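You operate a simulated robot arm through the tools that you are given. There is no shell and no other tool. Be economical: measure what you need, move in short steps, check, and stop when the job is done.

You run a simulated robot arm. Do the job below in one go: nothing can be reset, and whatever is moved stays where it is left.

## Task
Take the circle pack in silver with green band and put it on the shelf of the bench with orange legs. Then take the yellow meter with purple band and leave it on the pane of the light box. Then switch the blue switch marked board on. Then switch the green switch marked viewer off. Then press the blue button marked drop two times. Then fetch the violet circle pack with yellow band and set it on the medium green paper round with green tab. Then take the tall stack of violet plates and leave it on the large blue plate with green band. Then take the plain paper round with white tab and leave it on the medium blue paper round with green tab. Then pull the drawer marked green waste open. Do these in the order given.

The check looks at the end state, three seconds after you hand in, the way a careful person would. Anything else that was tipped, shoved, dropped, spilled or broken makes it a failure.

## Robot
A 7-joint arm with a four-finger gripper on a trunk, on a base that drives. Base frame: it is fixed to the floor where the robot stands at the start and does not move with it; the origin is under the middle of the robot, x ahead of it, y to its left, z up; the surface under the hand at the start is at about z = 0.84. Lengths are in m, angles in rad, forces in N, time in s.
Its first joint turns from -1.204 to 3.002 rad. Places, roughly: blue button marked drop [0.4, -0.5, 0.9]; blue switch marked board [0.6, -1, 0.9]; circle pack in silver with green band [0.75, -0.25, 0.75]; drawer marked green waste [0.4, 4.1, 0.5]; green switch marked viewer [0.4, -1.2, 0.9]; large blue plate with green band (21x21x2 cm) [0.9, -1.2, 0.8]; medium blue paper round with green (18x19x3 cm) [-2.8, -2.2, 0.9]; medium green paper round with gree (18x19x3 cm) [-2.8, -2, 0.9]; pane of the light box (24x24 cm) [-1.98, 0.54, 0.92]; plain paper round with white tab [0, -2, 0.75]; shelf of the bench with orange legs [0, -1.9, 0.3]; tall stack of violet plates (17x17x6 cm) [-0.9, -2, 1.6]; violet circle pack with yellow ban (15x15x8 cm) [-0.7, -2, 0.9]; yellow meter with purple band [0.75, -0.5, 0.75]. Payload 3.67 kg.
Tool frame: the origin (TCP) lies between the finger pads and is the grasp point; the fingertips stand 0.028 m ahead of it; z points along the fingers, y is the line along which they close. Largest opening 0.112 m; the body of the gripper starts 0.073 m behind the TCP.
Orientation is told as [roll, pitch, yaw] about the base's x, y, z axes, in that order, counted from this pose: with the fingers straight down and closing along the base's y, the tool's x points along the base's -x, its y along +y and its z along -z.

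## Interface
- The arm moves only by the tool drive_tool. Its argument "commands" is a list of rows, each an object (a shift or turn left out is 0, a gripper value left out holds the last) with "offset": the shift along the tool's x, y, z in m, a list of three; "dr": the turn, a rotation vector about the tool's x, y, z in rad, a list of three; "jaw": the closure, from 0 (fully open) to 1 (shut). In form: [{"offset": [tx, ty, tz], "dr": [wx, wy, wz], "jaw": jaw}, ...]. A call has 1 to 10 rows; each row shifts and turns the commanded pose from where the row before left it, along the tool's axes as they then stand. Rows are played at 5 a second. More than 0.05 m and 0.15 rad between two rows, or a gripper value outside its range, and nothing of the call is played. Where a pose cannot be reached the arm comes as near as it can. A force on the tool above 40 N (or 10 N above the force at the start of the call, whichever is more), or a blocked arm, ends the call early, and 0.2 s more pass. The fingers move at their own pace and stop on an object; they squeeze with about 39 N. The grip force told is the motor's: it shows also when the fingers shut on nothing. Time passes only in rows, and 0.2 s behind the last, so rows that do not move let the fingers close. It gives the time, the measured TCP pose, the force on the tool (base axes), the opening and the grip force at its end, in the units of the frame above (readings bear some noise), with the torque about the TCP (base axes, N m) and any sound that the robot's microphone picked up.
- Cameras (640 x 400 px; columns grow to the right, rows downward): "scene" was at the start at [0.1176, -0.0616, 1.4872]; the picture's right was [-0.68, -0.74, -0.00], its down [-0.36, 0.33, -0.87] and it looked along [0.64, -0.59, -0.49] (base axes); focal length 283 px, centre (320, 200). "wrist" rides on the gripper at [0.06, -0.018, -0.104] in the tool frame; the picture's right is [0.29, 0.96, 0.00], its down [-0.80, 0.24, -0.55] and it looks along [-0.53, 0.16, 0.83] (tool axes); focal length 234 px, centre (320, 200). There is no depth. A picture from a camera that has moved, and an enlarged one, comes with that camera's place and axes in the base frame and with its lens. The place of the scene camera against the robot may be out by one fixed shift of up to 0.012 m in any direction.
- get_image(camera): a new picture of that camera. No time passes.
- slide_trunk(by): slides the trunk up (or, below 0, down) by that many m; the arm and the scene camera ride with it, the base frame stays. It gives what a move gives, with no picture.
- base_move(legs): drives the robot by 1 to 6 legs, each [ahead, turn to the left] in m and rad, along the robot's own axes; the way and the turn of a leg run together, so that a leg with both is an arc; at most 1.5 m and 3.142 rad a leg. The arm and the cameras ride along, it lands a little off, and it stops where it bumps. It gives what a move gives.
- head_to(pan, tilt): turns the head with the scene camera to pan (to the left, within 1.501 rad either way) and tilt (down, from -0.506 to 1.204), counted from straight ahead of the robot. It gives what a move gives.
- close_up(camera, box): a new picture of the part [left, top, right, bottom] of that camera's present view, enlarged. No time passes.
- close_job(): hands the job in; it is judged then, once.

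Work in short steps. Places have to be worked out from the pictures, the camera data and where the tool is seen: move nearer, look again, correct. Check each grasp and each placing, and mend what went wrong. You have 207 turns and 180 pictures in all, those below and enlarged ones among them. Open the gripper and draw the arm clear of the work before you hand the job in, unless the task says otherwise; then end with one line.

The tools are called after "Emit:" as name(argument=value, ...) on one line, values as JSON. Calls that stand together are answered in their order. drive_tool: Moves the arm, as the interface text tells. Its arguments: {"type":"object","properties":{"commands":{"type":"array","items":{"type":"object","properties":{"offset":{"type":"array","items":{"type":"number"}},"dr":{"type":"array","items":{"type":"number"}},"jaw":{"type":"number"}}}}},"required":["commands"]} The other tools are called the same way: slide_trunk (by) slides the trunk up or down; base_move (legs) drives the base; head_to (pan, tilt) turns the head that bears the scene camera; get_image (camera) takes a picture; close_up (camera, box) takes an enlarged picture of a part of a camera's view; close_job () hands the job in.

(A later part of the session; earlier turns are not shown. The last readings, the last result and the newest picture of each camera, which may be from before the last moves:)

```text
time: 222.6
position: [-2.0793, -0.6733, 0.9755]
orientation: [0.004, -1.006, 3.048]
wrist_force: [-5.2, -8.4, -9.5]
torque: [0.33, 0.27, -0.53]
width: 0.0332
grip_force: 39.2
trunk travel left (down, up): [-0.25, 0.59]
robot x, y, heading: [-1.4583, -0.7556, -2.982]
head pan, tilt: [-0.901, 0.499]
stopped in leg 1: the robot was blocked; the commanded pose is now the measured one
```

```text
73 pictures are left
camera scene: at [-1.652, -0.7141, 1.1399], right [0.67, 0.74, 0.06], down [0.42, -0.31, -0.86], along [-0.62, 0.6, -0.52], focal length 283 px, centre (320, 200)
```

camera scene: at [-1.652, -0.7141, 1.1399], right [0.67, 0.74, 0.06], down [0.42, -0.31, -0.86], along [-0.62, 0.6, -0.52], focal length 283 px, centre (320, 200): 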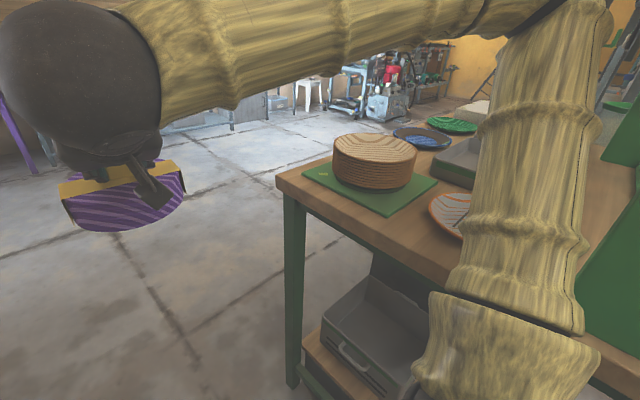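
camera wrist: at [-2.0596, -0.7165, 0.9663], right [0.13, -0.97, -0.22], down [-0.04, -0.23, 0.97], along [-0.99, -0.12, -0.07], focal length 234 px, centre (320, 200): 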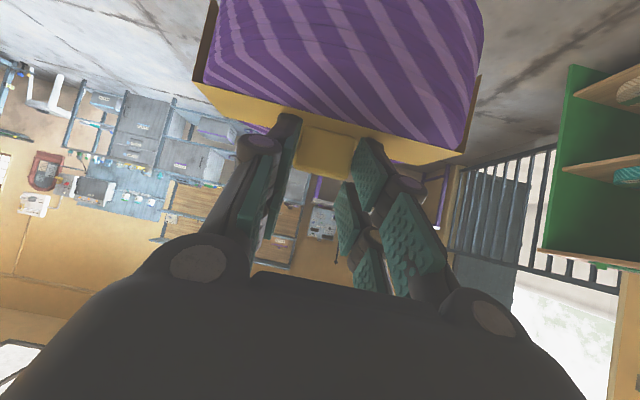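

The elbow swung over the island beside the green rack panel; turning left moves it away from both. Turn left gently.

Emit:
base_move(legs=[[0, 0.35]])

Emit:
get_image(camera="scene")

```text
time: 223.3
position: [-1.9871, -0.7038, 1.0067]
orientation: [0.028, -1.085, 3.068]
wrist_force: [-0.3, 1.1, -0.7]
torque: [-0.01, -0.04, -0.01]
width: 0.0333
grip_force: 38.8
trunk travel left (down, up): [-0.25, 0.59]
robot x, y, heading: [-1.4526, -0.7538, -2.944]
head pan, tilt: [-0.901, 0.499]
stopped in leg 1: the robot was blocked; the commanded pose is now the measured one
```

```text
72 pictures are left
camera scene: at [-1.6316, -0.6564, 1.1389], right [0.65, 0.76, 0.0], down [0.41, -0.35, -0.84], along [-0.64, 0.55, -0.54], focal length 283 px, centre (320, 200)
```

scene: 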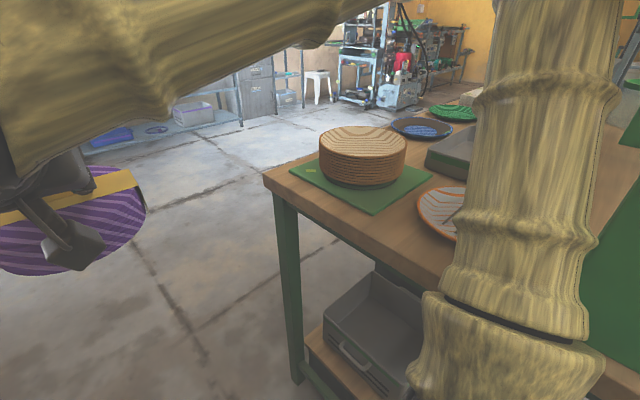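

Still blocked. Look further right and up to find where the elbow is caught.

Emit:
head_to(pan=-1.5, tilt=0.1)

Emit:
get_image(camera="scene")

Emit:
head_to(pan=-1.5, tilt=0.9)

Emit:
get_image(camera="scene")

```text
time: 224.3
position: [-1.9967, -0.7063, 1.0034]
orientation: [0.018, -1.08, 3.067]
wrist_force: [0.4, 0.4, -1.5]
torque: [0.0, -0.01, 0.01]
width: 0.0333
grip_force: 38.9
trunk travel left (down, up): [-0.25, 0.59]
robot x, y, heading: [-1.4574, -0.7584, -2.962]
head pan, tilt: [-1.499, 0.099]
```

```text
71 pictures are left
camera scene: at [-1.5846, -0.6143, 1.1748], right [0.97, 0.26, 0.03], down [0.07, -0.15, -0.99], along [-0.25, 0.96, -0.16], focal length 283 px, centre (320, 200)
```

scene: 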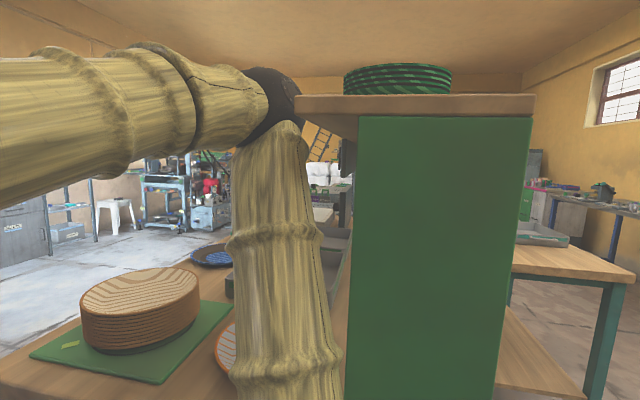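

```text
time: 225.4
position: [-1.9947, -0.712, 0.9993]
orientation: [-0.016, -1.07, 3.096]
wrist_force: [0.6, 0.3, -1.1]
torque: [-0.01, -0.04, 0.03]
width: 0.0332
grip_force: 39.0
trunk travel left (down, up): [-0.25, 0.59]
robot x, y, heading: [-1.4567, -0.752, -2.966]
head pan, tilt: [-1.499, 0.901]
```

```text
70 pictures are left
camera scene: at [-1.5885, -0.6627, 1.1097], right [0.97, 0.25, 0.05], down [0.23, -0.77, -0.59], along [-0.11, 0.58, -0.8], focal length 283 px, centre (320, 200)
```

scene: 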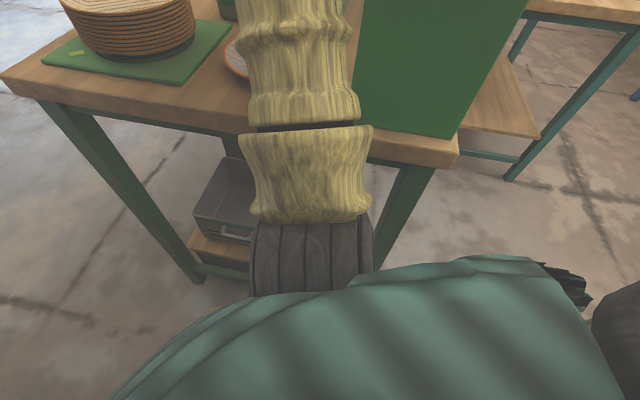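

The elbow is beside the rack's back edge with the upper arm leaning over the island's end. Moving forward (−x, slightly −y) should clear it.

Emit:
base_move(legs=[[0.12, 0]])

Emit:
head_to(pan=-1.5, tilt=0.4)

Emit:
get_image(camera="scene")

```text
time: 226.2
position: [-1.9188, -0.7517, 1.0172]
orientation: [-0.097, -1.155, -3.099]
wrist_force: [0.4, -0.4, 0.2]
torque: [0.01, -0.13, -0.08]
width: 0.0335
grip_force: 38.8
trunk travel left (down, up): [-0.25, 0.59]
robot x, y, heading: [-1.4672, -0.753, -2.938]
head pan, tilt: [-1.499, 0.901]
stopped in leg 1: the robot was blocked; the commanded pose is now the measured one
```

```text
time: 227.1
position: [-1.9232, -0.7547, 1.0155]
orientation: [-0.096, -1.146, -3.098]
wrist_force: [0.6, -0.9, -1.2]
torque: [0.02, -0.01, 0.0]
width: 0.0333
grip_force: 38.8
trunk travel left (down, up): [-0.25, 0.59]
robot x, y, heading: [-1.4683, -0.7523, -2.942]
head pan, tilt: [-1.499, 0.4]
```

```text
69 pictures are left
camera scene: at [-1.5783, -0.6089, 1.1454], right [0.96, 0.27, 0.02], down [0.14, -0.43, -0.89], along [-0.23, 0.86, -0.45], focal length 283 px, centre (320, 200)
```

scene: 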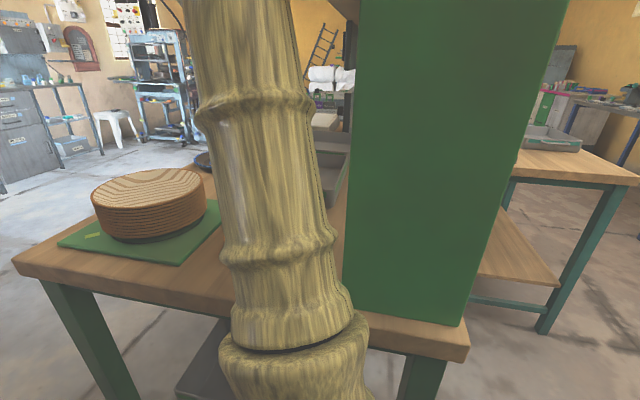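

The base barely moves; instead pull the arm itself away from the island by moving the hand to the robot's left (−y).

Emit:
drive_tool(commands=[{"offset": [0, 0.04, 0]}, {"offset": [0, 0.04, 0]}, {"offset": [0, 0.04, 0]}, {"offset": [0, 0.04, 0]}, {"offset": [0, 0.04, 0]}, {"offset": [0, 0.04, 0]}, {"offset": [0, 0.04, 0]}])

Emit:
get_image(camera="scene")

Emit:
get_image(camera="wrist")

```text
time: 227.4
position: [-1.8798, -0.8341, 1.0275]
orientation: [-0.19, -1.177, -3.011]
wrist_force: [1.0, 2.3, 1.3]
torque: [-0.08, -0.18, 0.19]
width: 0.0334
grip_force: 38.7
trunk travel left (down, up): [-0.25, 0.59]
robot x, y, heading: [-1.4682, -0.7519, -2.939]
head pan, tilt: [-1.499, 0.4]
stopped in row 1: the arm was blocked; the commanded pose is now the measured one
```

```text
68 pictures are left
camera scene: at [-1.5484, -0.6087, 1.1494], right [0.96, 0.27, -0.01], down [0.11, -0.43, -0.9], along [-0.25, 0.86, -0.44], focal length 283 px, centre (320, 200)
```

scene: 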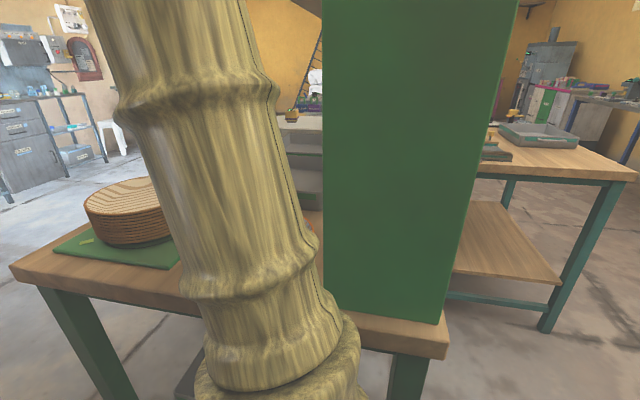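

```text
67 pictures are left
camera wrist: at [-1.7604, -0.8195, 1.0121], right [0.06, -0.94, -0.34], down [0.2, -0.32, 0.93], along [-0.98, -0.13, 0.17], focal length 234 px, centre (320, 200)
```

wrist: 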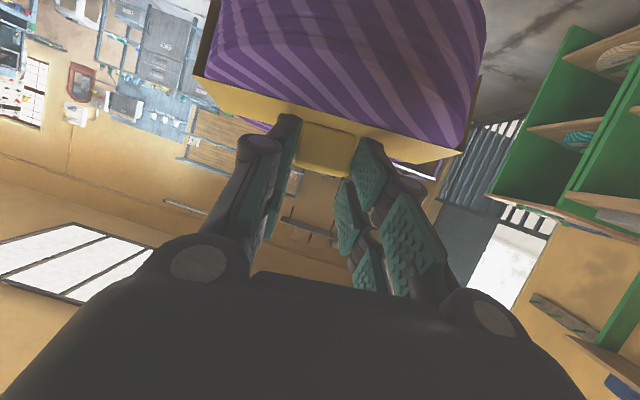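

Some progress (the upper arm is swinging away). Repeat.

Emit:
drive_tool(commands=[{"offset": [0, 0.04, 0]}, {"offset": [0, 0.04, 0]}, {"offset": [0, 0.04, 0]}])

Emit:
base_move(legs=[[0, 0.3]])

Emit:
get_image(camera="scene")

```text
time: 227.8
position: [-1.87, -0.9443, 1.0063]
orientation: [-0.498, -1.163, -2.728]
wrist_force: [0.8, 1.3, -0.9]
torque: [-0.05, -0.06, 0.12]
width: 0.0331
grip_force: 38.8
trunk travel left (down, up): [-0.25, 0.59]
robot x, y, heading: [-1.4679, -0.7522, -2.939]
head pan, tilt: [-1.499, 0.4]
stopped in row 1: the arm was blocked; the commanded pose is now the measured one
```

```text
time: 229.2
position: [-1.8226, -1.0035, 1.0089]
orientation: [-0.346, -1.169, -2.563]
wrist_force: [-0.5, 0.4, -0.7]
torque: [0.0, -0.09, -0.03]
width: 0.0329
grip_force: 39.1
trunk travel left (down, up): [-0.25, 0.59]
robot x, y, heading: [-1.4673, -0.7526, -2.639]
head pan, tilt: [-1.499, 0.4]
```

```text
66 pictures are left
camera scene: at [-1.5839, -0.6581, 1.1472], right [0.84, 0.54, 0.0], down [0.23, -0.36, -0.9], along [-0.49, 0.76, -0.43], focal length 283 px, centre (320, 200)
```

scene: 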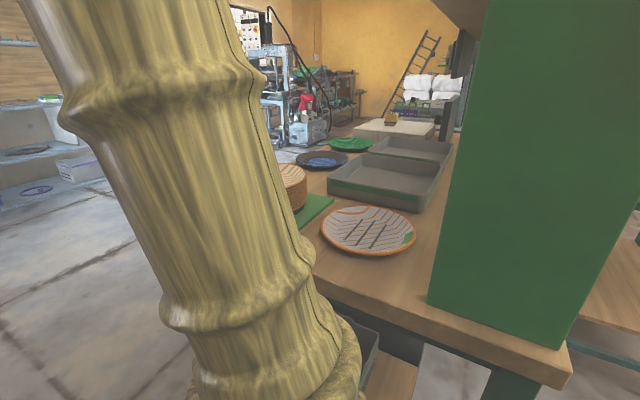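

Free. Turn left more and drive away from the island to the corridor centre.

Emit:
base_move(legs=[[0, 0.5], [0.3, 0]])

Emit:
head_to(pan=0.0, tilt=0.4)

Emit:
get_image(camera="scene")

Emit:
get_image(camera="wrist")

```text
time: 232.6
position: [-1.7884, -1.4199, 1.0003]
orientation: [-0.453, -1.165, -1.966]
wrist_force: [-0.2, -1.0, -0.4]
torque: [0.06, -0.03, 0.03]
width: 0.0333
grip_force: 38.7
trunk travel left (down, up): [-0.25, 0.59]
robot x, y, heading: [-1.6306, -1.0037, -2.138]
head pan, tilt: [-1.499, 0.4]
```

```text
time: 234.2
position: [-1.7883, -1.42, 1.0006]
orientation: [-0.455, -1.164, -1.966]
wrist_force: [0.2, 0.5, -1.4]
torque: [0.01, -0.03, -0.02]
width: 0.0331
grip_force: 39.0
trunk travel left (down, up): [-0.25, 0.59]
robot x, y, heading: [-1.6334, -1.005, -2.135]
head pan, tilt: [0.0, 0.4]
```

```text
65 pictures are left
camera scene: at [-1.7068, -1.1274, 1.1473], right [-0.84, 0.54, 0.0], down [0.21, 0.33, -0.92], along [-0.5, -0.78, -0.39], focal length 283 px, centre (320, 200)
```

scene: 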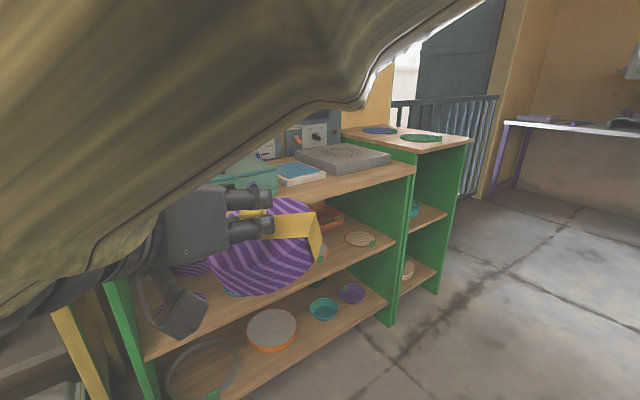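

```text
64 pictures are left
camera wrist: at [-1.7151, -1.323, 0.9854], right [0.69, -0.58, -0.43], down [0.44, -0.14, 0.89], along [-0.58, -0.8, 0.16], focal length 234 px, centre (320, 200)
```

wrist: 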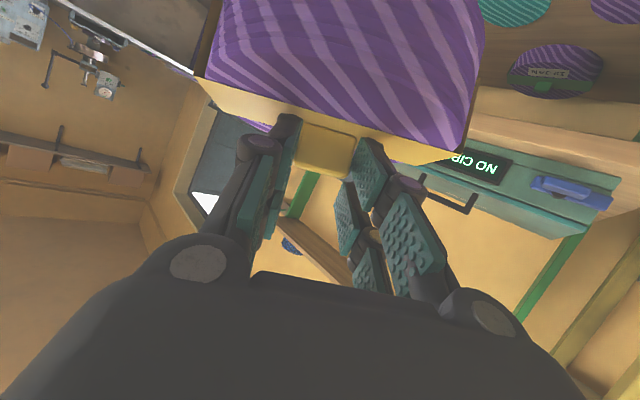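

Pack still firmly held. The target rounds are on the low top of the green cabinet ahead-right. Drive to about (−2.8,−1.15) facing it with the arm still folded, then fix the tool orientation.

Emit:
base_move(legs=[[0, -0.9], [1.15, 0], [0, 1.46]])

Emit:
head_to(pan=0.0, tilt=0.5)

Emit:
get_image(camera="scene")

```text
time: 245.9
position: [-2.6761, -1.567, 1.0004]
orientation: [-0.452, -1.163, -1.388]
wrist_force: [0.3, 0.3, -1.2]
torque: [0.02, 0.02, 0.02]
width: 0.0333
grip_force: 39.0
trunk travel left (down, up): [-0.25, 0.59]
robot x, y, heading: [-2.7681, -1.1348, -1.56]
head pan, tilt: [0.0, 0.4]
```

```text
time: 246.6
position: [-2.675, -1.5674, 1.0009]
orientation: [-0.455, -1.164, -1.389]
wrist_force: [-0.5, -0.4, -1.6]
torque: [0.04, -0.01, -0.02]
width: 0.0333
grip_force: 39.2
trunk travel left (down, up): [-0.25, 0.59]
robot x, y, heading: [-2.7686, -1.1339, -1.562]
head pan, tilt: [0.0, 0.499]
```

```text
63 pictures are left
camera scene: at [-2.7683, -1.2769, 1.1382], right [-1.0, -0.01, 0.0], down [-0.01, 0.48, -0.88], along [0.01, -0.88, -0.48], focal length 283 px, centre (320, 200)
```

scene: 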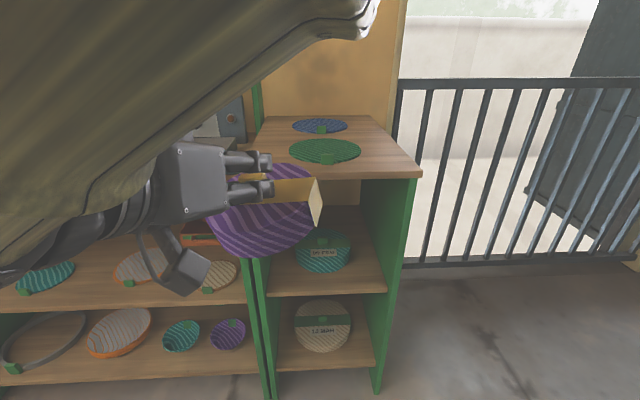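

Green round at ≈(−2.775,−2.05), top ≈0.88, open above. Re-level the tool in place while lifting a little.

Emit:
drive_tool(commands=[{"offset": [-0.015, 0, -0.006], "dr": [-0.1, 0.062, 0.023]}, {"offset": [-0.015, 0, -0.006], "dr": [-0.1, 0.062, 0.023]}, {"offset": [-0.015, 0, -0.006], "dr": [-0.096, 0.061, 0.022]}, {"offset": [0, 0, 0]}])

Emit:
get_image(camera="scene")

```text
time: 247.6
position: [-2.6708, -1.5724, 1.0499]
orientation: [0.042, -0.996, -1.609]
wrist_force: [-0.4, 0.0, -0.8]
torque: [0.03, -0.01, 0.01]
width: 0.0336
grip_force: 39.6
trunk travel left (down, up): [-0.25, 0.59]
robot x, y, heading: [-2.7727, -1.1346, -1.564]
head pan, tilt: [0.0, 0.499]
```

```text
62 pictures are left
camera scene: at [-2.7686, -1.277, 1.1382], right [-1.0, -0.01, 0.0], down [0.0, 0.48, -0.88], along [0.01, -0.88, -0.48], focal length 283 px, centre (320, 200)
```

scene: 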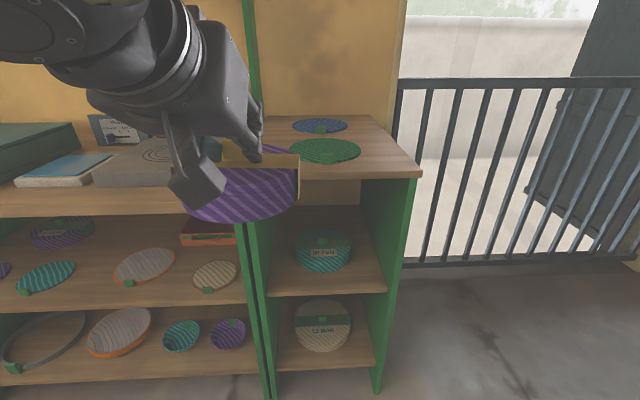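

Level again. Drive 0.12 forward, shift to x≈−2.775 and extend over the green round.

Emit:
base_move(legs=[[0.12, 0]])

Emit:
drive_tool(commands=[{"offset": [-0.008, -0.035, -0.005], "dr": [0.004, 0, -0.025]}, {"offset": [-0.008, -0.035, -0.005]}, {"offset": [0, -0.035, 0]}, {"offset": [-0.024, 0, 0.036]}, {"offset": [-0.024, 0, 0.036]}, {"offset": [-0.024, 0, 0.036]}, {"offset": [-0.024, 0, 0.036]}, {"offset": [-0.024, 0, 0.036]}, {"offset": [-0.024, 0, 0.036]}, {"offset": [0, 0, 0]}])

Emit:
get_image(camera="scene")

Emit:
get_image(camera="wrist")

```text
time: 248.8
position: [-2.6686, -1.6925, 1.0481]
orientation: [0.04, -0.997, -1.607]
wrist_force: [-0.7, 0.1, -1.2]
torque: [-0.01, 0.04, 0.01]
width: 0.0327
grip_force: 39.7
trunk travel left (down, up): [-0.25, 0.59]
robot x, y, heading: [-2.766, -1.2557, -1.558]
head pan, tilt: [0.0, 0.499]
```

```text
time: 251.1
position: [-2.7722, -1.9515, 1.0709]
orientation: [-0.003, -0.997, -1.563]
wrist_force: [0.1, -1.1, -1.6]
torque: [0.03, 0.01, -0.01]
width: 0.0331
grip_force: 39.1
trunk travel left (down, up): [-0.25, 0.59]
robot x, y, heading: [-2.7707, -1.2541, -1.558]
head pan, tilt: [0.0, 0.499]
```

```text
61 pictures are left
camera scene: at [-2.7668, -1.3972, 1.1381], right [-1.0, -0.01, 0.0], down [-0.01, 0.48, -0.88], along [0.01, -0.88, -0.48], focal length 283 px, centre (320, 200)
```

scene: 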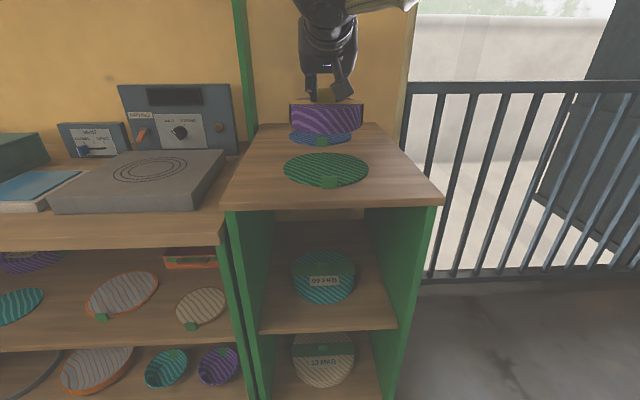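

```text
60 pictures are left
camera wrist: at [-2.7905, -1.8315, 1.0769], right [0.96, 0.16, -0.24], down [0.24, 0.03, 0.97], along [0.17, -0.99, -0.01], focal length 234 px, centre (320, 200)
```

wrist: 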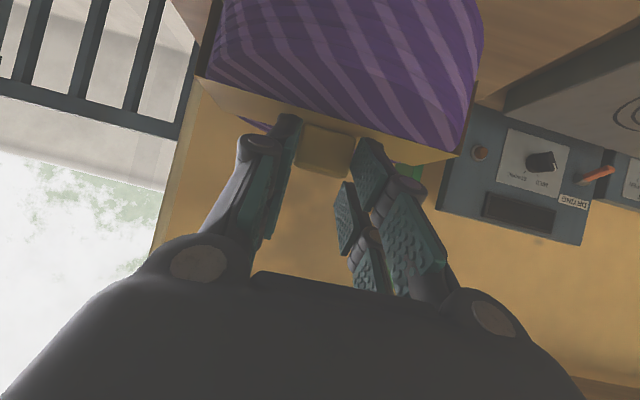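

Using its known 0.18 m size, the green round is at ≈(−2.774,−1.965,0.905), and the pack is already above it. Lower 6 cm and check.

Emit:
drive_tool(commands=[{"offset": [0.0252, 0, 0.0163]}, {"offset": [0.0252, 0, 0.0163]}, {"offset": [0, 0, 0]}])

Emit:
close_up(camera="scene", box=[240, 70, 420, 210])

```text
time: 251.8
position: [-2.7718, -1.9529, 1.0099]
orientation: [-0.004, -0.996, -1.563]
wrist_force: [0.4, 0.8, -1.6]
torque: [0.07, 0.0, -0.01]
width: 0.0332
grip_force: 38.6
trunk travel left (down, up): [-0.25, 0.59]
robot x, y, heading: [-2.7689, -1.2536, -1.558]
head pan, tilt: [0.0, 0.499]
```

```text
2.86 times, centred on (330, 140) of scene
camera zoom: at [-2.7669, -1.397, 1.1382], right [-1.0, -0.01, 0.0], down [-0.01, 0.48, -0.88], along [0.01, -0.88, -0.48], focal length 810 px, centre (291, 371)
```

zoom: 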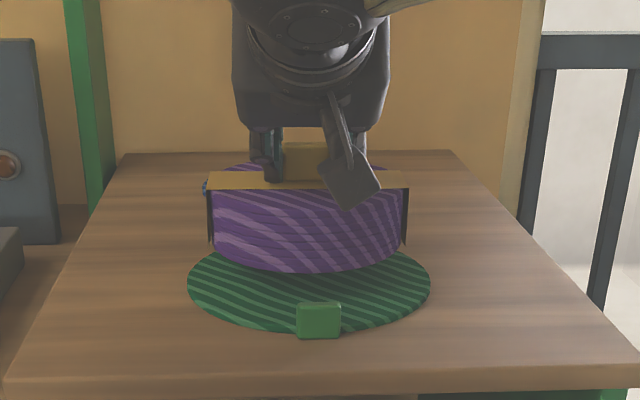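

Aligned laterally and in depth (both centres ≈ y −1.967). Lower the last ~3.5 cm gradually.

Emit:
drive_tool(commands=[{"offset": [0.0168, 0, 0.0109]}, {"offset": [0.0067, 0, 0.0043]}, {"offset": [0.0034, 0, 0.0022]}, {"offset": [0, 0, 0]}])

Emit:
close_up(camera="scene", box=[240, 70, 420, 210])

```text
time: 252.8
position: [-2.7733, -1.9511, 0.9858]
orientation: [0.006, -1.008, -1.569]
wrist_force: [-0.7, 1.8, 15.0]
torque: [0.5, 0.08, 0.02]
width: 0.0331
grip_force: 39.1
trunk travel left (down, up): [-0.25, 0.59]
robot x, y, heading: [-2.7654, -1.2574, -1.558]
head pan, tilt: [0.0, 0.499]
stopped in row 4: the force on the tool passed its limit at 42 N (the readings are from after the stop); the commanded pose is now the measured one
```

```text
2.86 times, centred on (330, 140) of scene
camera zoom: at [-2.7669, -1.396, 1.1381], right [-1.0, -0.01, 0.0], down [-0.01, 0.48, -0.88], along [0.01, -0.88, -0.48], focal length 810 px, centre (291, 371)
```

zoom: 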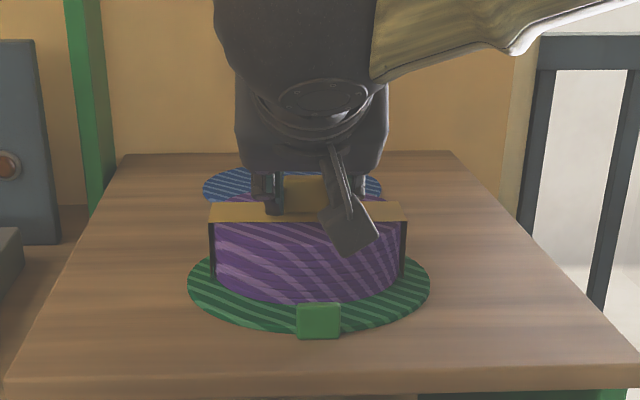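

Measured in the image the pack sits ~3 cm too far back on the round. Lift slightly, shift 3.3 cm toward the robot, and set down again.

Emit:
drive_tool(commands=[{"offset": [-0.0168, 0, -0.0109]}, {"offset": [0.0089, 0, -0.0139]}, {"offset": [0.0089, 0, -0.0139]}, {"offset": [0.0084, 0, 0.0054]}, {"offset": [0, 0, 0]}])

Emit:
close_up(camera="scene", box=[240, 70, 420, 210])

```text
time: 253.9
position: [-2.772, -1.9191, 0.9932]
orientation: [0.002, -1.004, -1.568]
wrist_force: [0.6, -0.3, -1.9]
torque: [0.02, -0.02, -0.03]
width: 0.0333
grip_force: 38.9
trunk travel left (down, up): [-0.25, 0.59]
robot x, y, heading: [-2.7661, -1.2536, -1.559]
head pan, tilt: [0.0, 0.499]
```

```text
2.86 times, centred on (330, 140) of scene
camera zoom: at [-2.7669, -1.3972, 1.1381], right [-1.0, -0.01, 0.0], down [-0.01, 0.48, -0.88], along [0.01, -0.88, -0.48], focal length 810 px, centre (291, 371)
```

zoom: 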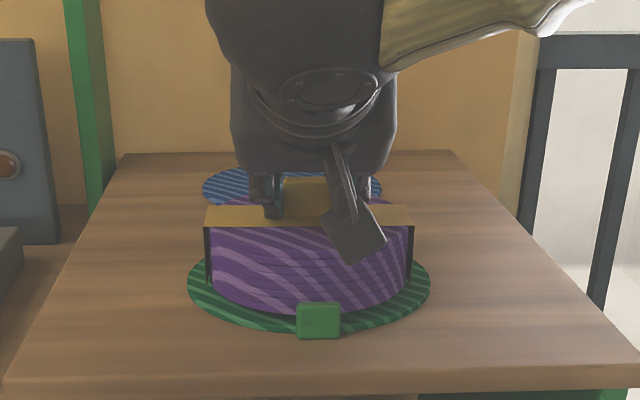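

Good. Lower to contact.

Emit:
drive_tool(commands=[{"offset": [0.0034, 0, 0.0022]}, {"offset": [0.0025, 0, 0.0016]}, {"offset": [0.0017, 0, 0.0011]}, {"offset": [0, 0, 0]}])

Emit:
close_up(camera="scene", box=[240, 70, 420, 210])

```text
time: 254.9
position: [-2.7729, -1.9196, 0.9873]
orientation: [0.004, -1.009, -1.569]
wrist_force: [-1.0, -1.4, 10.0]
torque: [-0.19, 0.07, 0.01]
width: 0.033
grip_force: 38.6
trunk travel left (down, up): [-0.25, 0.59]
robot x, y, heading: [-2.7725, -1.2581, -1.559]
head pan, tilt: [0.0, 0.499]
```

```text
2.86 times, centred on (330, 140) of scene
camera zoom: at [-2.7669, -1.3965, 1.1384], right [-1.0, -0.01, 0.0], down [-0.01, 0.48, -0.88], along [0.01, -0.88, -0.48], focal length 810 px, centre (291, 371)
```

zoom: 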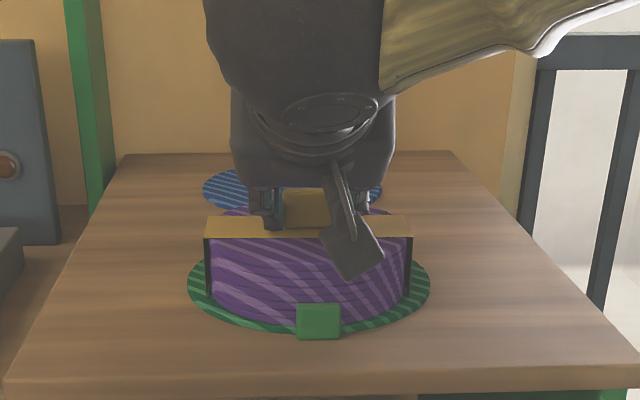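

Well centred now. Open, rise and retreat.

Emit:
drive_tool(commands=[{"offset": [0, 0, 0], "jaw": 0.4}, {"offset": [0, 0, 0]}, {"offset": [0, 0, 0]}, {"offset": [-0.0168, 0, -0.0109]}, {"offset": [-0.0336, 0, -0.0217]}, {"offset": [-0.0336, 0, -0.0217]}, {"offset": [-0.0336, 0, -0.0217]}])

Emit:
close_up(camera="scene", box=[240, 70, 420, 210])

```text
time: 256.6
position: [-2.7716, -1.9189, 1.1258]
orientation: [0.001, -1.006, -1.567]
wrist_force: [0.6, 0.0, 0.4]
torque: [0.02, 0.0, 0.0]
width: 0.0672
grip_force: 0.2
trunk travel left (down, up): [-0.25, 0.59]
robot x, y, heading: [-2.7699, -1.257, -1.558]
head pan, tilt: [0.0, 0.499]
```

```text
2.86 times, centred on (330, 140) of scene
camera zoom: at [-2.7669, -1.3969, 1.1381], right [-1.0, -0.01, 0.0], down [-0.01, 0.48, -0.88], along [0.01, -0.88, -0.48], focal length 810 px, centre (291, 371)
```

zoom: 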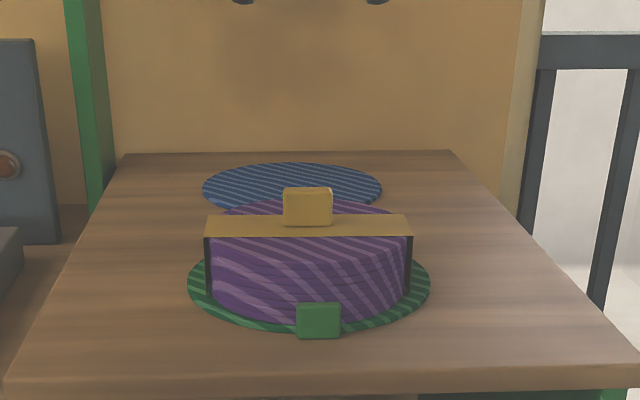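

Placed. Retract, bring the tool upright, then head for the top-shelf violet stack.

Emit:
drive_tool(commands=[{"offset": [0.022, 0, -0.034]}, {"offset": [0.022, 0, -0.034]}, {"offset": [0.022, 0, -0.034], "dr": [0, 0.14, 0]}, {"dr": [0, 0.145, 0]}, {"dr": [0, 0.145, 0]}, {"dr": [0, 0.145, 0]}, {"dr": [0, 0.145, 0]}, {"dr": [0, 0.145, 0]}, {"dr": [0, 0.14, 0]}])

Emit:
slide_trunk(by=0.35)

Emit:
base_move(legs=[[-0.22, 0], [0, 1.56], [1.4, 0], [0.4, 0]])

```text
time: 258.6
position: [-2.7722, -1.7971, 1.1231]
orientation: [0.003, 0.003, -1.565]
wrist_force: [-0.2, 0.1, 0.1]
torque: [-0.02, -0.03, 0.0]
width: 0.0675
grip_force: 0.0
trunk travel left (down, up): [-0.25, 0.59]
robot x, y, heading: [-2.7684, -1.2567, -1.562]
head pan, tilt: [0.0, 0.499]
```

```text
time: 262.0
position: [-2.7739, -1.797, 1.4737]
orientation: [0.002, -0.001, -1.566]
wrist_force: [-1.1, 0.4, 0.1]
torque: [-0.01, 0.01, 0.01]
width: 0.0673
grip_force: 0.0
trunk travel left (down, up): [-0.6, 0.24]
robot x, y, heading: [-2.7679, -1.2572, -1.552]
head pan, tilt: [0.0, 0.499]
```

```text
time: 276.2
position: [-0.4126, -0.9925, 1.4729]
orientation: [0.002, 0.001, 0.023]
wrist_force: [0.1, 0.0, 0.0]
torque: [-0.01, 0.03, 0.01]
width: 0.0672
grip_force: 0.0
trunk travel left (down, up): [-0.6, 0.24]
robot x, y, heading: [-0.9556, -0.9981, 0.028]
head pan, tilt: [0.0, 0.499]
```

Turn to face the rack and raise the trunk to look at the top shelf.

Emit:
base_move(legs=[[0, -1.599]])

Emit:
slide_trunk(by=0.24)

Emit:
head_to(pan=0.0, tilt=0.35)

Emit:
get_image(camera="scene")

Emit:
get_image(camera="wrist")

```text
time: 280.5
position: [-0.9611, -1.5369, 1.4736]
orientation: [0.002, 0.0, -1.565]
wrist_force: [-0.5, -0.3, -0.6]
torque: [-0.01, -0.03, 0.01]
width: 0.0672
grip_force: 0.0
trunk travel left (down, up): [-0.6, 0.24]
robot x, y, heading: [-0.9547, -0.9987, -1.558]
head pan, tilt: [0.0, 0.499]
```

```text
time: 283.0
position: [-0.9598, -1.5388, 1.7135]
orientation: [0.001, 0.0, -1.562]
wrist_force: [-0.2, -0.6, -0.2]
torque: [0.02, -0.01, -0.03]
width: 0.0672
grip_force: 0.1
trunk travel left (down, up): [-0.84, 0.0]
robot x, y, heading: [-0.9547, -0.996, -1.56]
head pan, tilt: [0.0, 0.499]
```

```text
time: 283.7
position: [-0.9603, -1.5385, 1.7136]
orientation: [0.001, -0.001, -1.564]
wrist_force: [-0.4, -0.2, -0.8]
torque: [0.03, 0.0, 0.01]
width: 0.0674
grip_force: 0.0
trunk travel left (down, up): [-0.84, 0.0]
robot x, y, heading: [-0.9564, -0.9967, -1.561]
head pan, tilt: [0.0, 0.351]
```

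```text
54 pictures are left
camera scene: at [-0.9534, -1.1396, 1.7418], right [-1.0, -0.01, 0.0], down [0.0, 0.34, -0.94], along [0.01, -0.94, -0.34], focal length 283 px, centre (320, 200)
```

scene: 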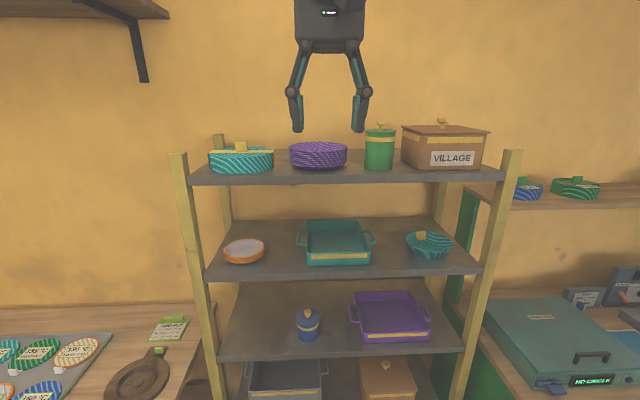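

```text
53 pictures are left
camera wrist: at [-0.9784, -1.4775, 1.8171], right [0.96, 0.29, 0.0], down [0.24, -0.8, 0.55], along [0.16, -0.53, -0.83], focal length 234 px, centre (320, 200)
```

wrist: 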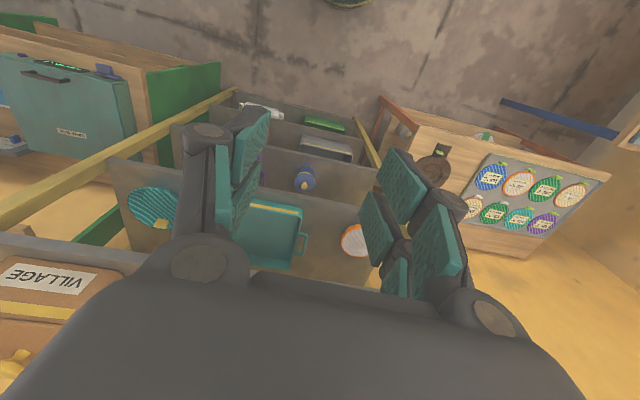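

Emit:
close_up(camera="scene", box=[270, 120, 370, 190])

```text
5.71 times, centred on (320, 155) of scene
camera zoom: at [-0.9534, -1.1396, 1.7418], right [-1.0, -0.01, 0.0], down [0.0, 0.34, -0.94], along [0.01, -0.94, -0.34], focal length 1619 px, centre (320, 457)
```

zoom: 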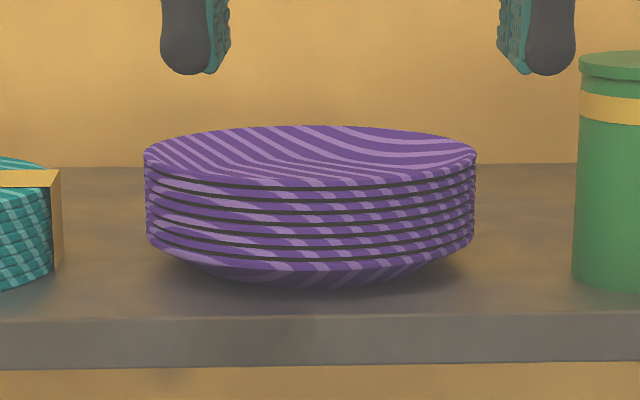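

The stack (8 nested plates, top rim z≈1.605, centre ≈(−0.94,−1.97), rim overhang ≈2 cm above shelf z≈1.545) must be pinched by its rim from the front: tool nearly horizontal, jaws closing vertically. Set that orientation in free space first.

Emit:
drive_tool(commands=[{"offset": [-0.04, 0.003, 0], "jaw": 0.45}, {"offset": [-0.04, 0.003, 0]}, {"dr": [0, -0.142, 0]}, {"dr": [0, -0.142, 0]}, {"dr": [0, -0.142, 0]}, {"dr": [0, -0.142, 0]}, {"dr": [0, -0.142, 0]}, {"dr": [0, -0.142, 0]}, {"dr": [0, -0.142, 0]}, {"dr": [0, -0.142, 0]}])

Emit:
drive_tool(commands=[{"dr": [0, 0, -0.145]}, {"dr": [0, 0, -0.145]}, {"dr": [0, 0, -0.145]}, {"dr": [0, 0, -0.145]}, {"dr": [0, 0, -0.145]}])

```text
time: 285.9
position: [-0.9532, -1.6167, 1.7153]
orientation: [0.006, -1.139, -1.571]
wrist_force: [0.5, 0.6, 0.1]
torque: [-0.03, -0.02, -0.01]
width: 0.0617
grip_force: 0.1
trunk travel left (down, up): [-0.84, 0.0]
robot x, y, heading: [-0.9577, -0.9899, -1.557]
head pan, tilt: [0.0, 0.351]
```

```text
time: 287.1
position: [-0.9534, -1.6178, 1.7137]
orientation: [-0.963, -0.745, -0.437]
wrist_force: [-0.4, 0.0, -0.5]
torque: [-0.01, 0.01, 0.02]
width: 0.0619
grip_force: 0.1
trunk travel left (down, up): [-0.84, 0.0]
robot x, y, heading: [-0.9572, -1.0021, -1.56]
head pan, tilt: [0.0, 0.351]
```

Rotation works; finish it to 90°.

Emit:
drive_tool(commands=[{"dr": [0, 0, -0.141]}, {"dr": [0, 0, -0.141]}, {"dr": [0, 0, -0.141]}, {"dr": [0, 0, -0.141]}, {"dr": [0, 0, -0.141]}, {"dr": [0, 0, -0.141]}, {"dr": [0, 0, 0]}])

Emit:
get_image(camera="scene")

Emit:
get_image(camera="wrist")

```text
time: 288.7
position: [-0.9547, -1.6166, 1.714]
orientation: [-1.13, -0.17, -0.074]
wrist_force: [-0.1, -1.1, 0.6]
torque: [0.01, -0.02, -0.02]
width: 0.0616
grip_force: 0.1
out of reach, approached as far as the arm can: row 6
trunk travel left (down, up): [-0.84, 0.0]
robot x, y, heading: [-0.9541, -0.9979, -1.559]
head pan, tilt: [0.0, 0.351]
```

```text
51 pictures are left
camera scene: at [-0.9532, -1.1394, 1.7419], right [-1.0, -0.01, 0.0], down [0.0, 0.34, -0.94], along [0.01, -0.94, -0.34], focal length 283 px, centre (320, 200)
```

scene: 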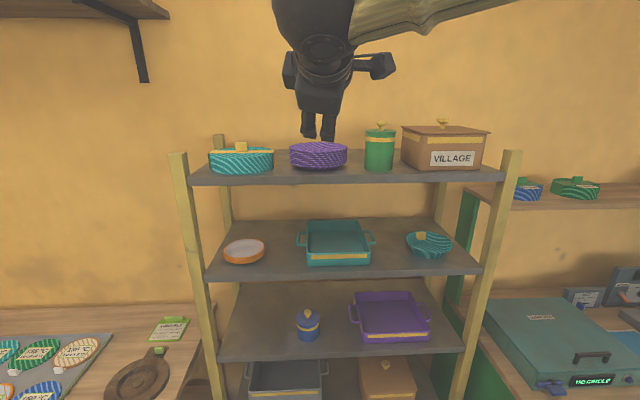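

```text
50 pictures are left
camera wrist: at [-1.0158, -1.5259, 1.763], right [-0.11, 0.42, -0.9], down [0.83, 0.54, 0.15], along [0.55, -0.73, -0.4], focal length 234 px, centre (320, 200)
```

wrist: 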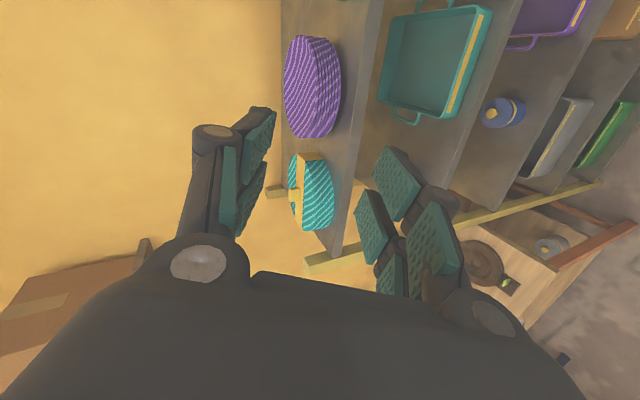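

The last joint nears its limit this way; try the other direction (+90° from the start) for an exact vertical closing axis.

Emit:
drive_tool(commands=[{"dr": [0, 0, 0.148]}, {"dr": [0, 0, 0.148]}, {"dr": [0, 0, 0.148]}, {"dr": [0, 0, 0.148]}, {"dr": [0, 0, 0.148]}, {"dr": [0, 0, 0.148]}, {"dr": [0, 0, 0.148]}, {"dr": [0, 0, 0.148]}, {"dr": [0, 0, 0.148]}, {"dr": [0, 0, 0.148]}])

Emit:
drive_tool(commands=[{"dr": [0, 0, 0.148]}, {"dr": [0, 0, 0.148]}, {"dr": [0, 0, 0.148]}, {"dr": [0, 0, 0.148]}, {"dr": [0, 0, 0.148]}, {"dr": [0, 0, 0.148]}, {"dr": [0, 0, 0.148]}, {"dr": [0, 0, 0.148]}, {"dr": [0, 0, 0.148]}, {"dr": [0, 0, 0.148]}])

```text
time: 290.9
position: [-0.9529, -1.6168, 1.7135]
orientation: [0.215, -1.127, -1.802]
wrist_force: [0.1, -0.4, -1.1]
torque: [-0.02, 0.02, 0.01]
width: 0.0615
grip_force: 0.1
trunk travel left (down, up): [-0.84, 0.0]
robot x, y, heading: [-0.9535, -0.9935, -1.561]
head pan, tilt: [0.0, 0.351]
```

```text
time: 293.1
position: [-0.9538, -1.6175, 1.713]
orientation: [1.135, 0.009, -3.138]
wrist_force: [0.1, -0.5, 0.3]
torque: [0.0, -0.03, -0.01]
width: 0.0618
grip_force: 0.0
trunk travel left (down, up): [-0.84, 0.0]
robot x, y, heading: [-0.9525, -0.9966, -1.562]
head pan, tilt: [0.0, 0.351]
```

Exact now (tool x=+x, closing axis near-vertical). Lower the trunk 0.2 to view the stack's rim and shelf edge-on for precise heights.

Emit:
slide_trunk(by=-0.2)

Emit:
close_up(camera="scene", box=[260, 40, 380, 130])

```text
time: 295.3
position: [-0.9533, -1.6177, 1.513]
orientation: [1.137, 0.007, -3.14]
wrist_force: [0.1, -0.2, 0.0]
torque: [0.0, 0.03, 0.0]
width: 0.0616
grip_force: 0.1
trunk travel left (down, up): [-0.64, 0.2]
robot x, y, heading: [-0.9557, -0.9959, -1.56]
head pan, tilt: [0.0, 0.351]
```

```text
4.44 times, centred on (320, 85) of scene
camera zoom: at [-0.9532, -1.1394, 1.5419], right [-1.0, -0.01, 0.0], down [0.0, 0.34, -0.94], along [0.01, -0.94, -0.34], focal length 1259 px, centre (320, 711)
```

zoom: 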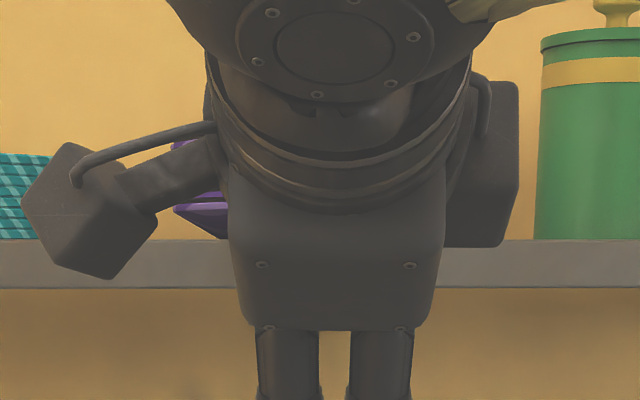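

Shelf top ≈1.55, front edge y≈−1.858; bottom rim ≈1.8 cm above shelf; stack front rim y≈−1.886. Raise the trunk back, flatten the tilt to ~8°, set opening to 5.4 cm and move in front of the rim.

Emit:
slide_trunk(by=0.2)

Emit:
drive_tool(commands=[{"dr": [-0.148, 0, 0], "jaw": 0.518}, {"dr": [-0.148, 0, 0]}, {"offset": [0.002, -0.01, 0.038]}, {"offset": [0.002, -0.01, 0.038]}, {"offset": [0.002, -0.01, 0.038]}, {"offset": [0.002, -0.01, 0.038]}, {"offset": [0.002, -0.01, 0.038]}, {"offset": [0.002, -0.01, 0.033]}, {"offset": [0, 0, 0]}])

Emit:
close_up(camera="scene", box=[260, 90, 380, 190])

Emit:
get_image(camera="wrist")

```text
time: 297.4
position: [-0.9538, -1.6189, 1.7125]
orientation: [1.135, 0.007, -3.139]
wrist_force: [0.4, 0.1, -0.2]
torque: [-0.01, -0.01, 0.0]
width: 0.0616
grip_force: 0.0
trunk travel left (down, up): [-0.84, 0.0]
robot x, y, heading: [-0.9577, -0.9972, -1.563]
head pan, tilt: [0.0, 0.351]
```

```text
time: 299.4
position: [-0.9417, -1.8288, 1.6237]
orientation: [1.435, 0.007, -3.14]
wrist_force: [-0.6, 0.2, 0.5]
torque: [0.01, 0.01, 0.01]
width: 0.0542
grip_force: 0.2
trunk travel left (down, up): [-0.84, 0.0]
robot x, y, heading: [-0.9579, -0.9967, -1.562]
head pan, tilt: [0.0, 0.351]
```

```text
4.00 times, centred on (320, 140) of scene
camera zoom: at [-0.9536, -1.1377, 1.742], right [-1.0, -0.01, 0.0], down [0.0, 0.34, -0.94], along [0.01, -0.94, -0.34], focal length 1133 px, centre (320, 440)
```

zoom: 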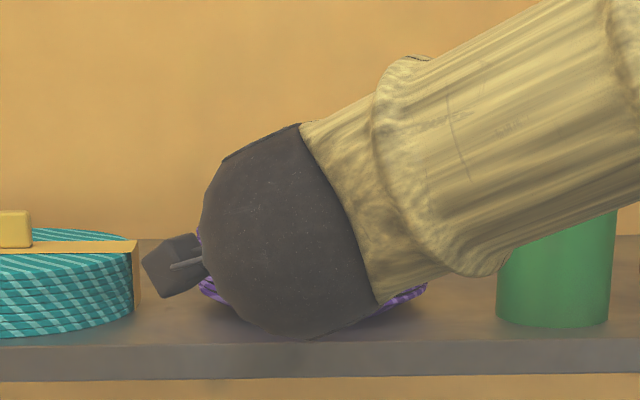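

```text
47 pictures are left
camera wrist: at [-0.8813, -1.7226, 1.6201], right [0.28, -0.13, 0.95], down [-0.8, 0.51, 0.31], along [-0.53, -0.85, 0.04], focal length 234 px, centre (320, 200)
```

wrist: 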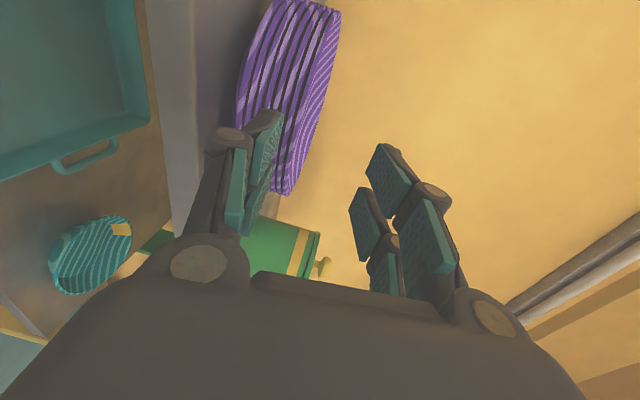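

Wrist view shows the stack just ahead and slightly low. Move 1 cm forward and descend to find shelf contact with the lower finger.

Emit:
drive_tool(commands=[{"offset": [0, 0.0013, 0.01]}, {"offset": [0, -0.0178, 0.0024]}, {"offset": [0, -0.006, 0.0008]}, {"offset": [0, -0.004, 0.0005]}, {"offset": [0, -0.003, 0.0004]}, {"offset": [0, 0, 0]}])

Emit:
get_image(camera="wrist")

```text
time: 300.8
position: [-0.94, -1.8406, 1.592]
orientation: [1.434, 0.007, -3.139]
wrist_force: [-0.6, -1.0, 0.5]
torque: [0.02, -0.03, -0.02]
width: 0.0542
grip_force: 0.1
trunk travel left (down, up): [-0.84, 0.0]
robot x, y, heading: [-0.9534, -0.9924, -1.563]
head pan, tilt: [0.0, 0.351]
```

```text
46 pictures are left
camera wrist: at [-0.88, -1.7343, 1.5884], right [0.28, -0.13, 0.95], down [-0.8, 0.51, 0.31], along [-0.53, -0.85, 0.04], focal length 234 px, centre (320, 200)
```

wrist: 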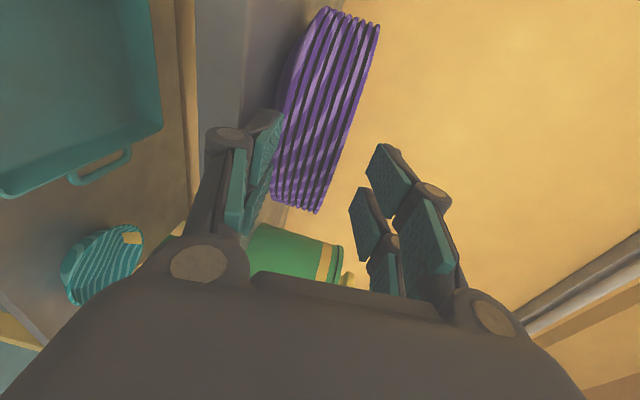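

Rims measured by the wrist camera: bottom ≈1.557, top ≈1.600. Lower about 1 cm more, watching for shelf contact.

Emit:
drive_tool(commands=[{"offset": [0, -0.004, 0.0005]}, {"offset": [0, -0.003, 0.0004]}, {"offset": [0, 0, 0]}])

Emit:
drive_tool(commands=[{"offset": [0, -0.003, 0.0004]}, {"offset": [0, 0, 0]}])

```text
time: 301.6
position: [-0.9404, -1.8398, 1.5846]
orientation: [1.435, 0.007, -3.139]
wrist_force: [0.0, -0.3, -0.4]
torque: [-0.01, 0.02, 0.01]
width: 0.0541
grip_force: 0.0
trunk travel left (down, up): [-0.84, 0.0]
robot x, y, heading: [-0.956, -0.9973, -1.564]
head pan, tilt: [0.0, 0.351]
```

```text
time: 302.2
position: [-0.9402, -1.8409, 1.5818]
orientation: [1.433, 0.007, -3.141]
wrist_force: [-0.6, 0.1, 0.7]
torque: [-0.01, 0.02, -0.03]
width: 0.0542
grip_force: 0.1
trunk travel left (down, up): [-0.84, 0.0]
robot x, y, heading: [-0.9538, -0.997, -1.559]
head pan, tilt: [0.0, 0.351]
```

Emit:
drive_tool(commands=[{"offset": [0, -0.003, 0.0004]}, {"offset": [0, 0, 0]}])

Emit:
get_image(camera="wrist")

```text
time: 302.8
position: [-0.9399, -1.8384, 1.5788]
orientation: [1.433, 0.007, -3.14]
wrist_force: [-0.5, 4.7, 2.6]
torque: [0.16, -0.02, 0.12]
width: 0.0547
grip_force: 0.1
trunk travel left (down, up): [-0.84, 0.0]
robot x, y, heading: [-0.9539, -0.9953, -1.559]
head pan, tilt: [0.0, 0.351]
```

```text
45 pictures are left
camera wrist: at [-0.8803, -1.7326, 1.5759], right [0.28, -0.13, 0.95], down [-0.8, 0.51, 0.31], along [-0.53, -0.85, 0.04], focal length 234 px, centre (320, 200)
```

wrist: 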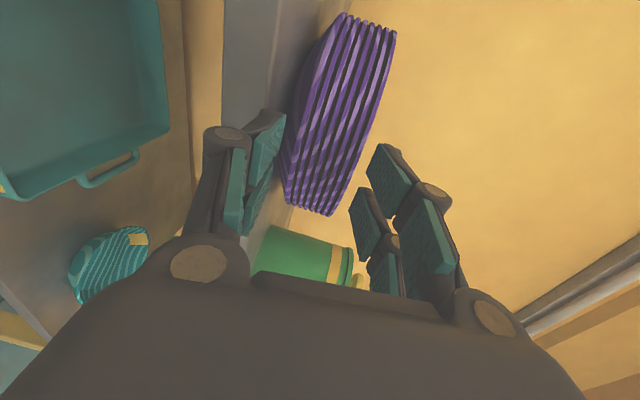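

Touched the shelf edge at 1.579. Raise 3.5 mm and slide forward under the rim in small steps.

Emit:
drive_tool(commands=[{"offset": [0, 0.0037, -0.0005]}, {"offset": [0, 0.0011, 0.008]}, {"offset": [0, 0.0011, 0.008]}, {"offset": [0, 0.0009, 0.007]}, {"offset": [0, 0, 0]}])

Emit:
get_image(camera="wrist")

```text
time: 304.0
position: [-0.9402, -1.8642, 1.5833]
orientation: [1.434, 0.006, -3.14]
wrist_force: [0.3, -0.7, 2.9]
torque: [-0.05, 0.05, 0.05]
width: 0.0524
grip_force: 0.1
trunk travel left (down, up): [-0.84, 0.0]
robot x, y, heading: [-0.9545, -0.9949, -1.562]
head pan, tilt: [0.0, 0.351]
```

```text
44 pictures are left
camera wrist: at [-0.88, -1.7571, 1.5794], right [0.28, -0.13, 0.95], down [-0.8, 0.51, 0.31], along [-0.53, -0.85, 0.04], focal length 234 px, centre (320, 200)
```

wrist: 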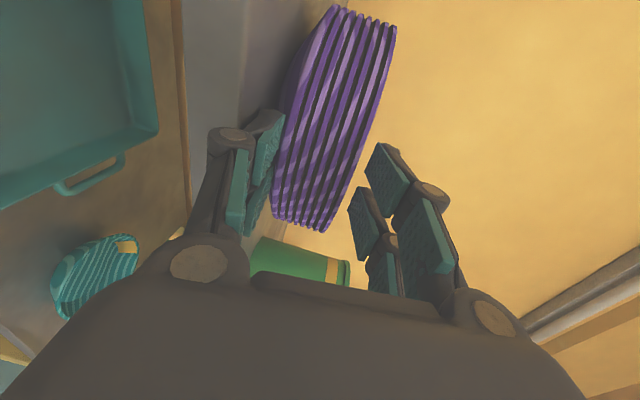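

Lower finger rides on the shelf under the rim. Advance 8 mm more and close.

Emit:
drive_tool(commands=[{"offset": [0, 0.001, 0.004]}, {"offset": [0, 0.001, 0.004]}, {"offset": [0, 0, 0], "jaw": 0.7}, {"offset": [0, 0, 0], "jaw": 1}, {"offset": [0, 0, 0]}])

Emit:
get_image(camera="wrist")

```text
time: 305.2
position: [-0.9407, -1.8716, 1.5831]
orientation: [1.434, 0.007, -3.141]
wrist_force: [-0.6, 0.1, -0.8]
torque: [0.16, 0.01, -0.04]
width: 0.0404
grip_force: 39.1
trunk travel left (down, up): [-0.84, 0.0]
robot x, y, heading: [-0.9545, -0.9952, -1.563]
head pan, tilt: [0.0, 0.351]
```

```text
43 pictures are left
camera wrist: at [-0.8801, -1.7657, 1.5798], right [0.28, -0.13, 0.95], down [-0.8, 0.51, 0.31], along [-0.53, -0.85, 0.04], focal length 234 px, centre (320, 200)
```

wrist: 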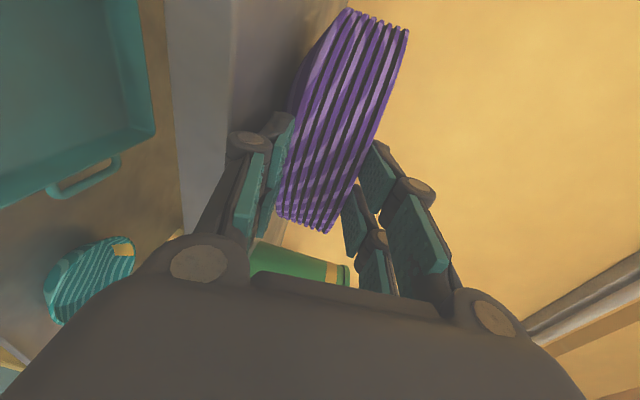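

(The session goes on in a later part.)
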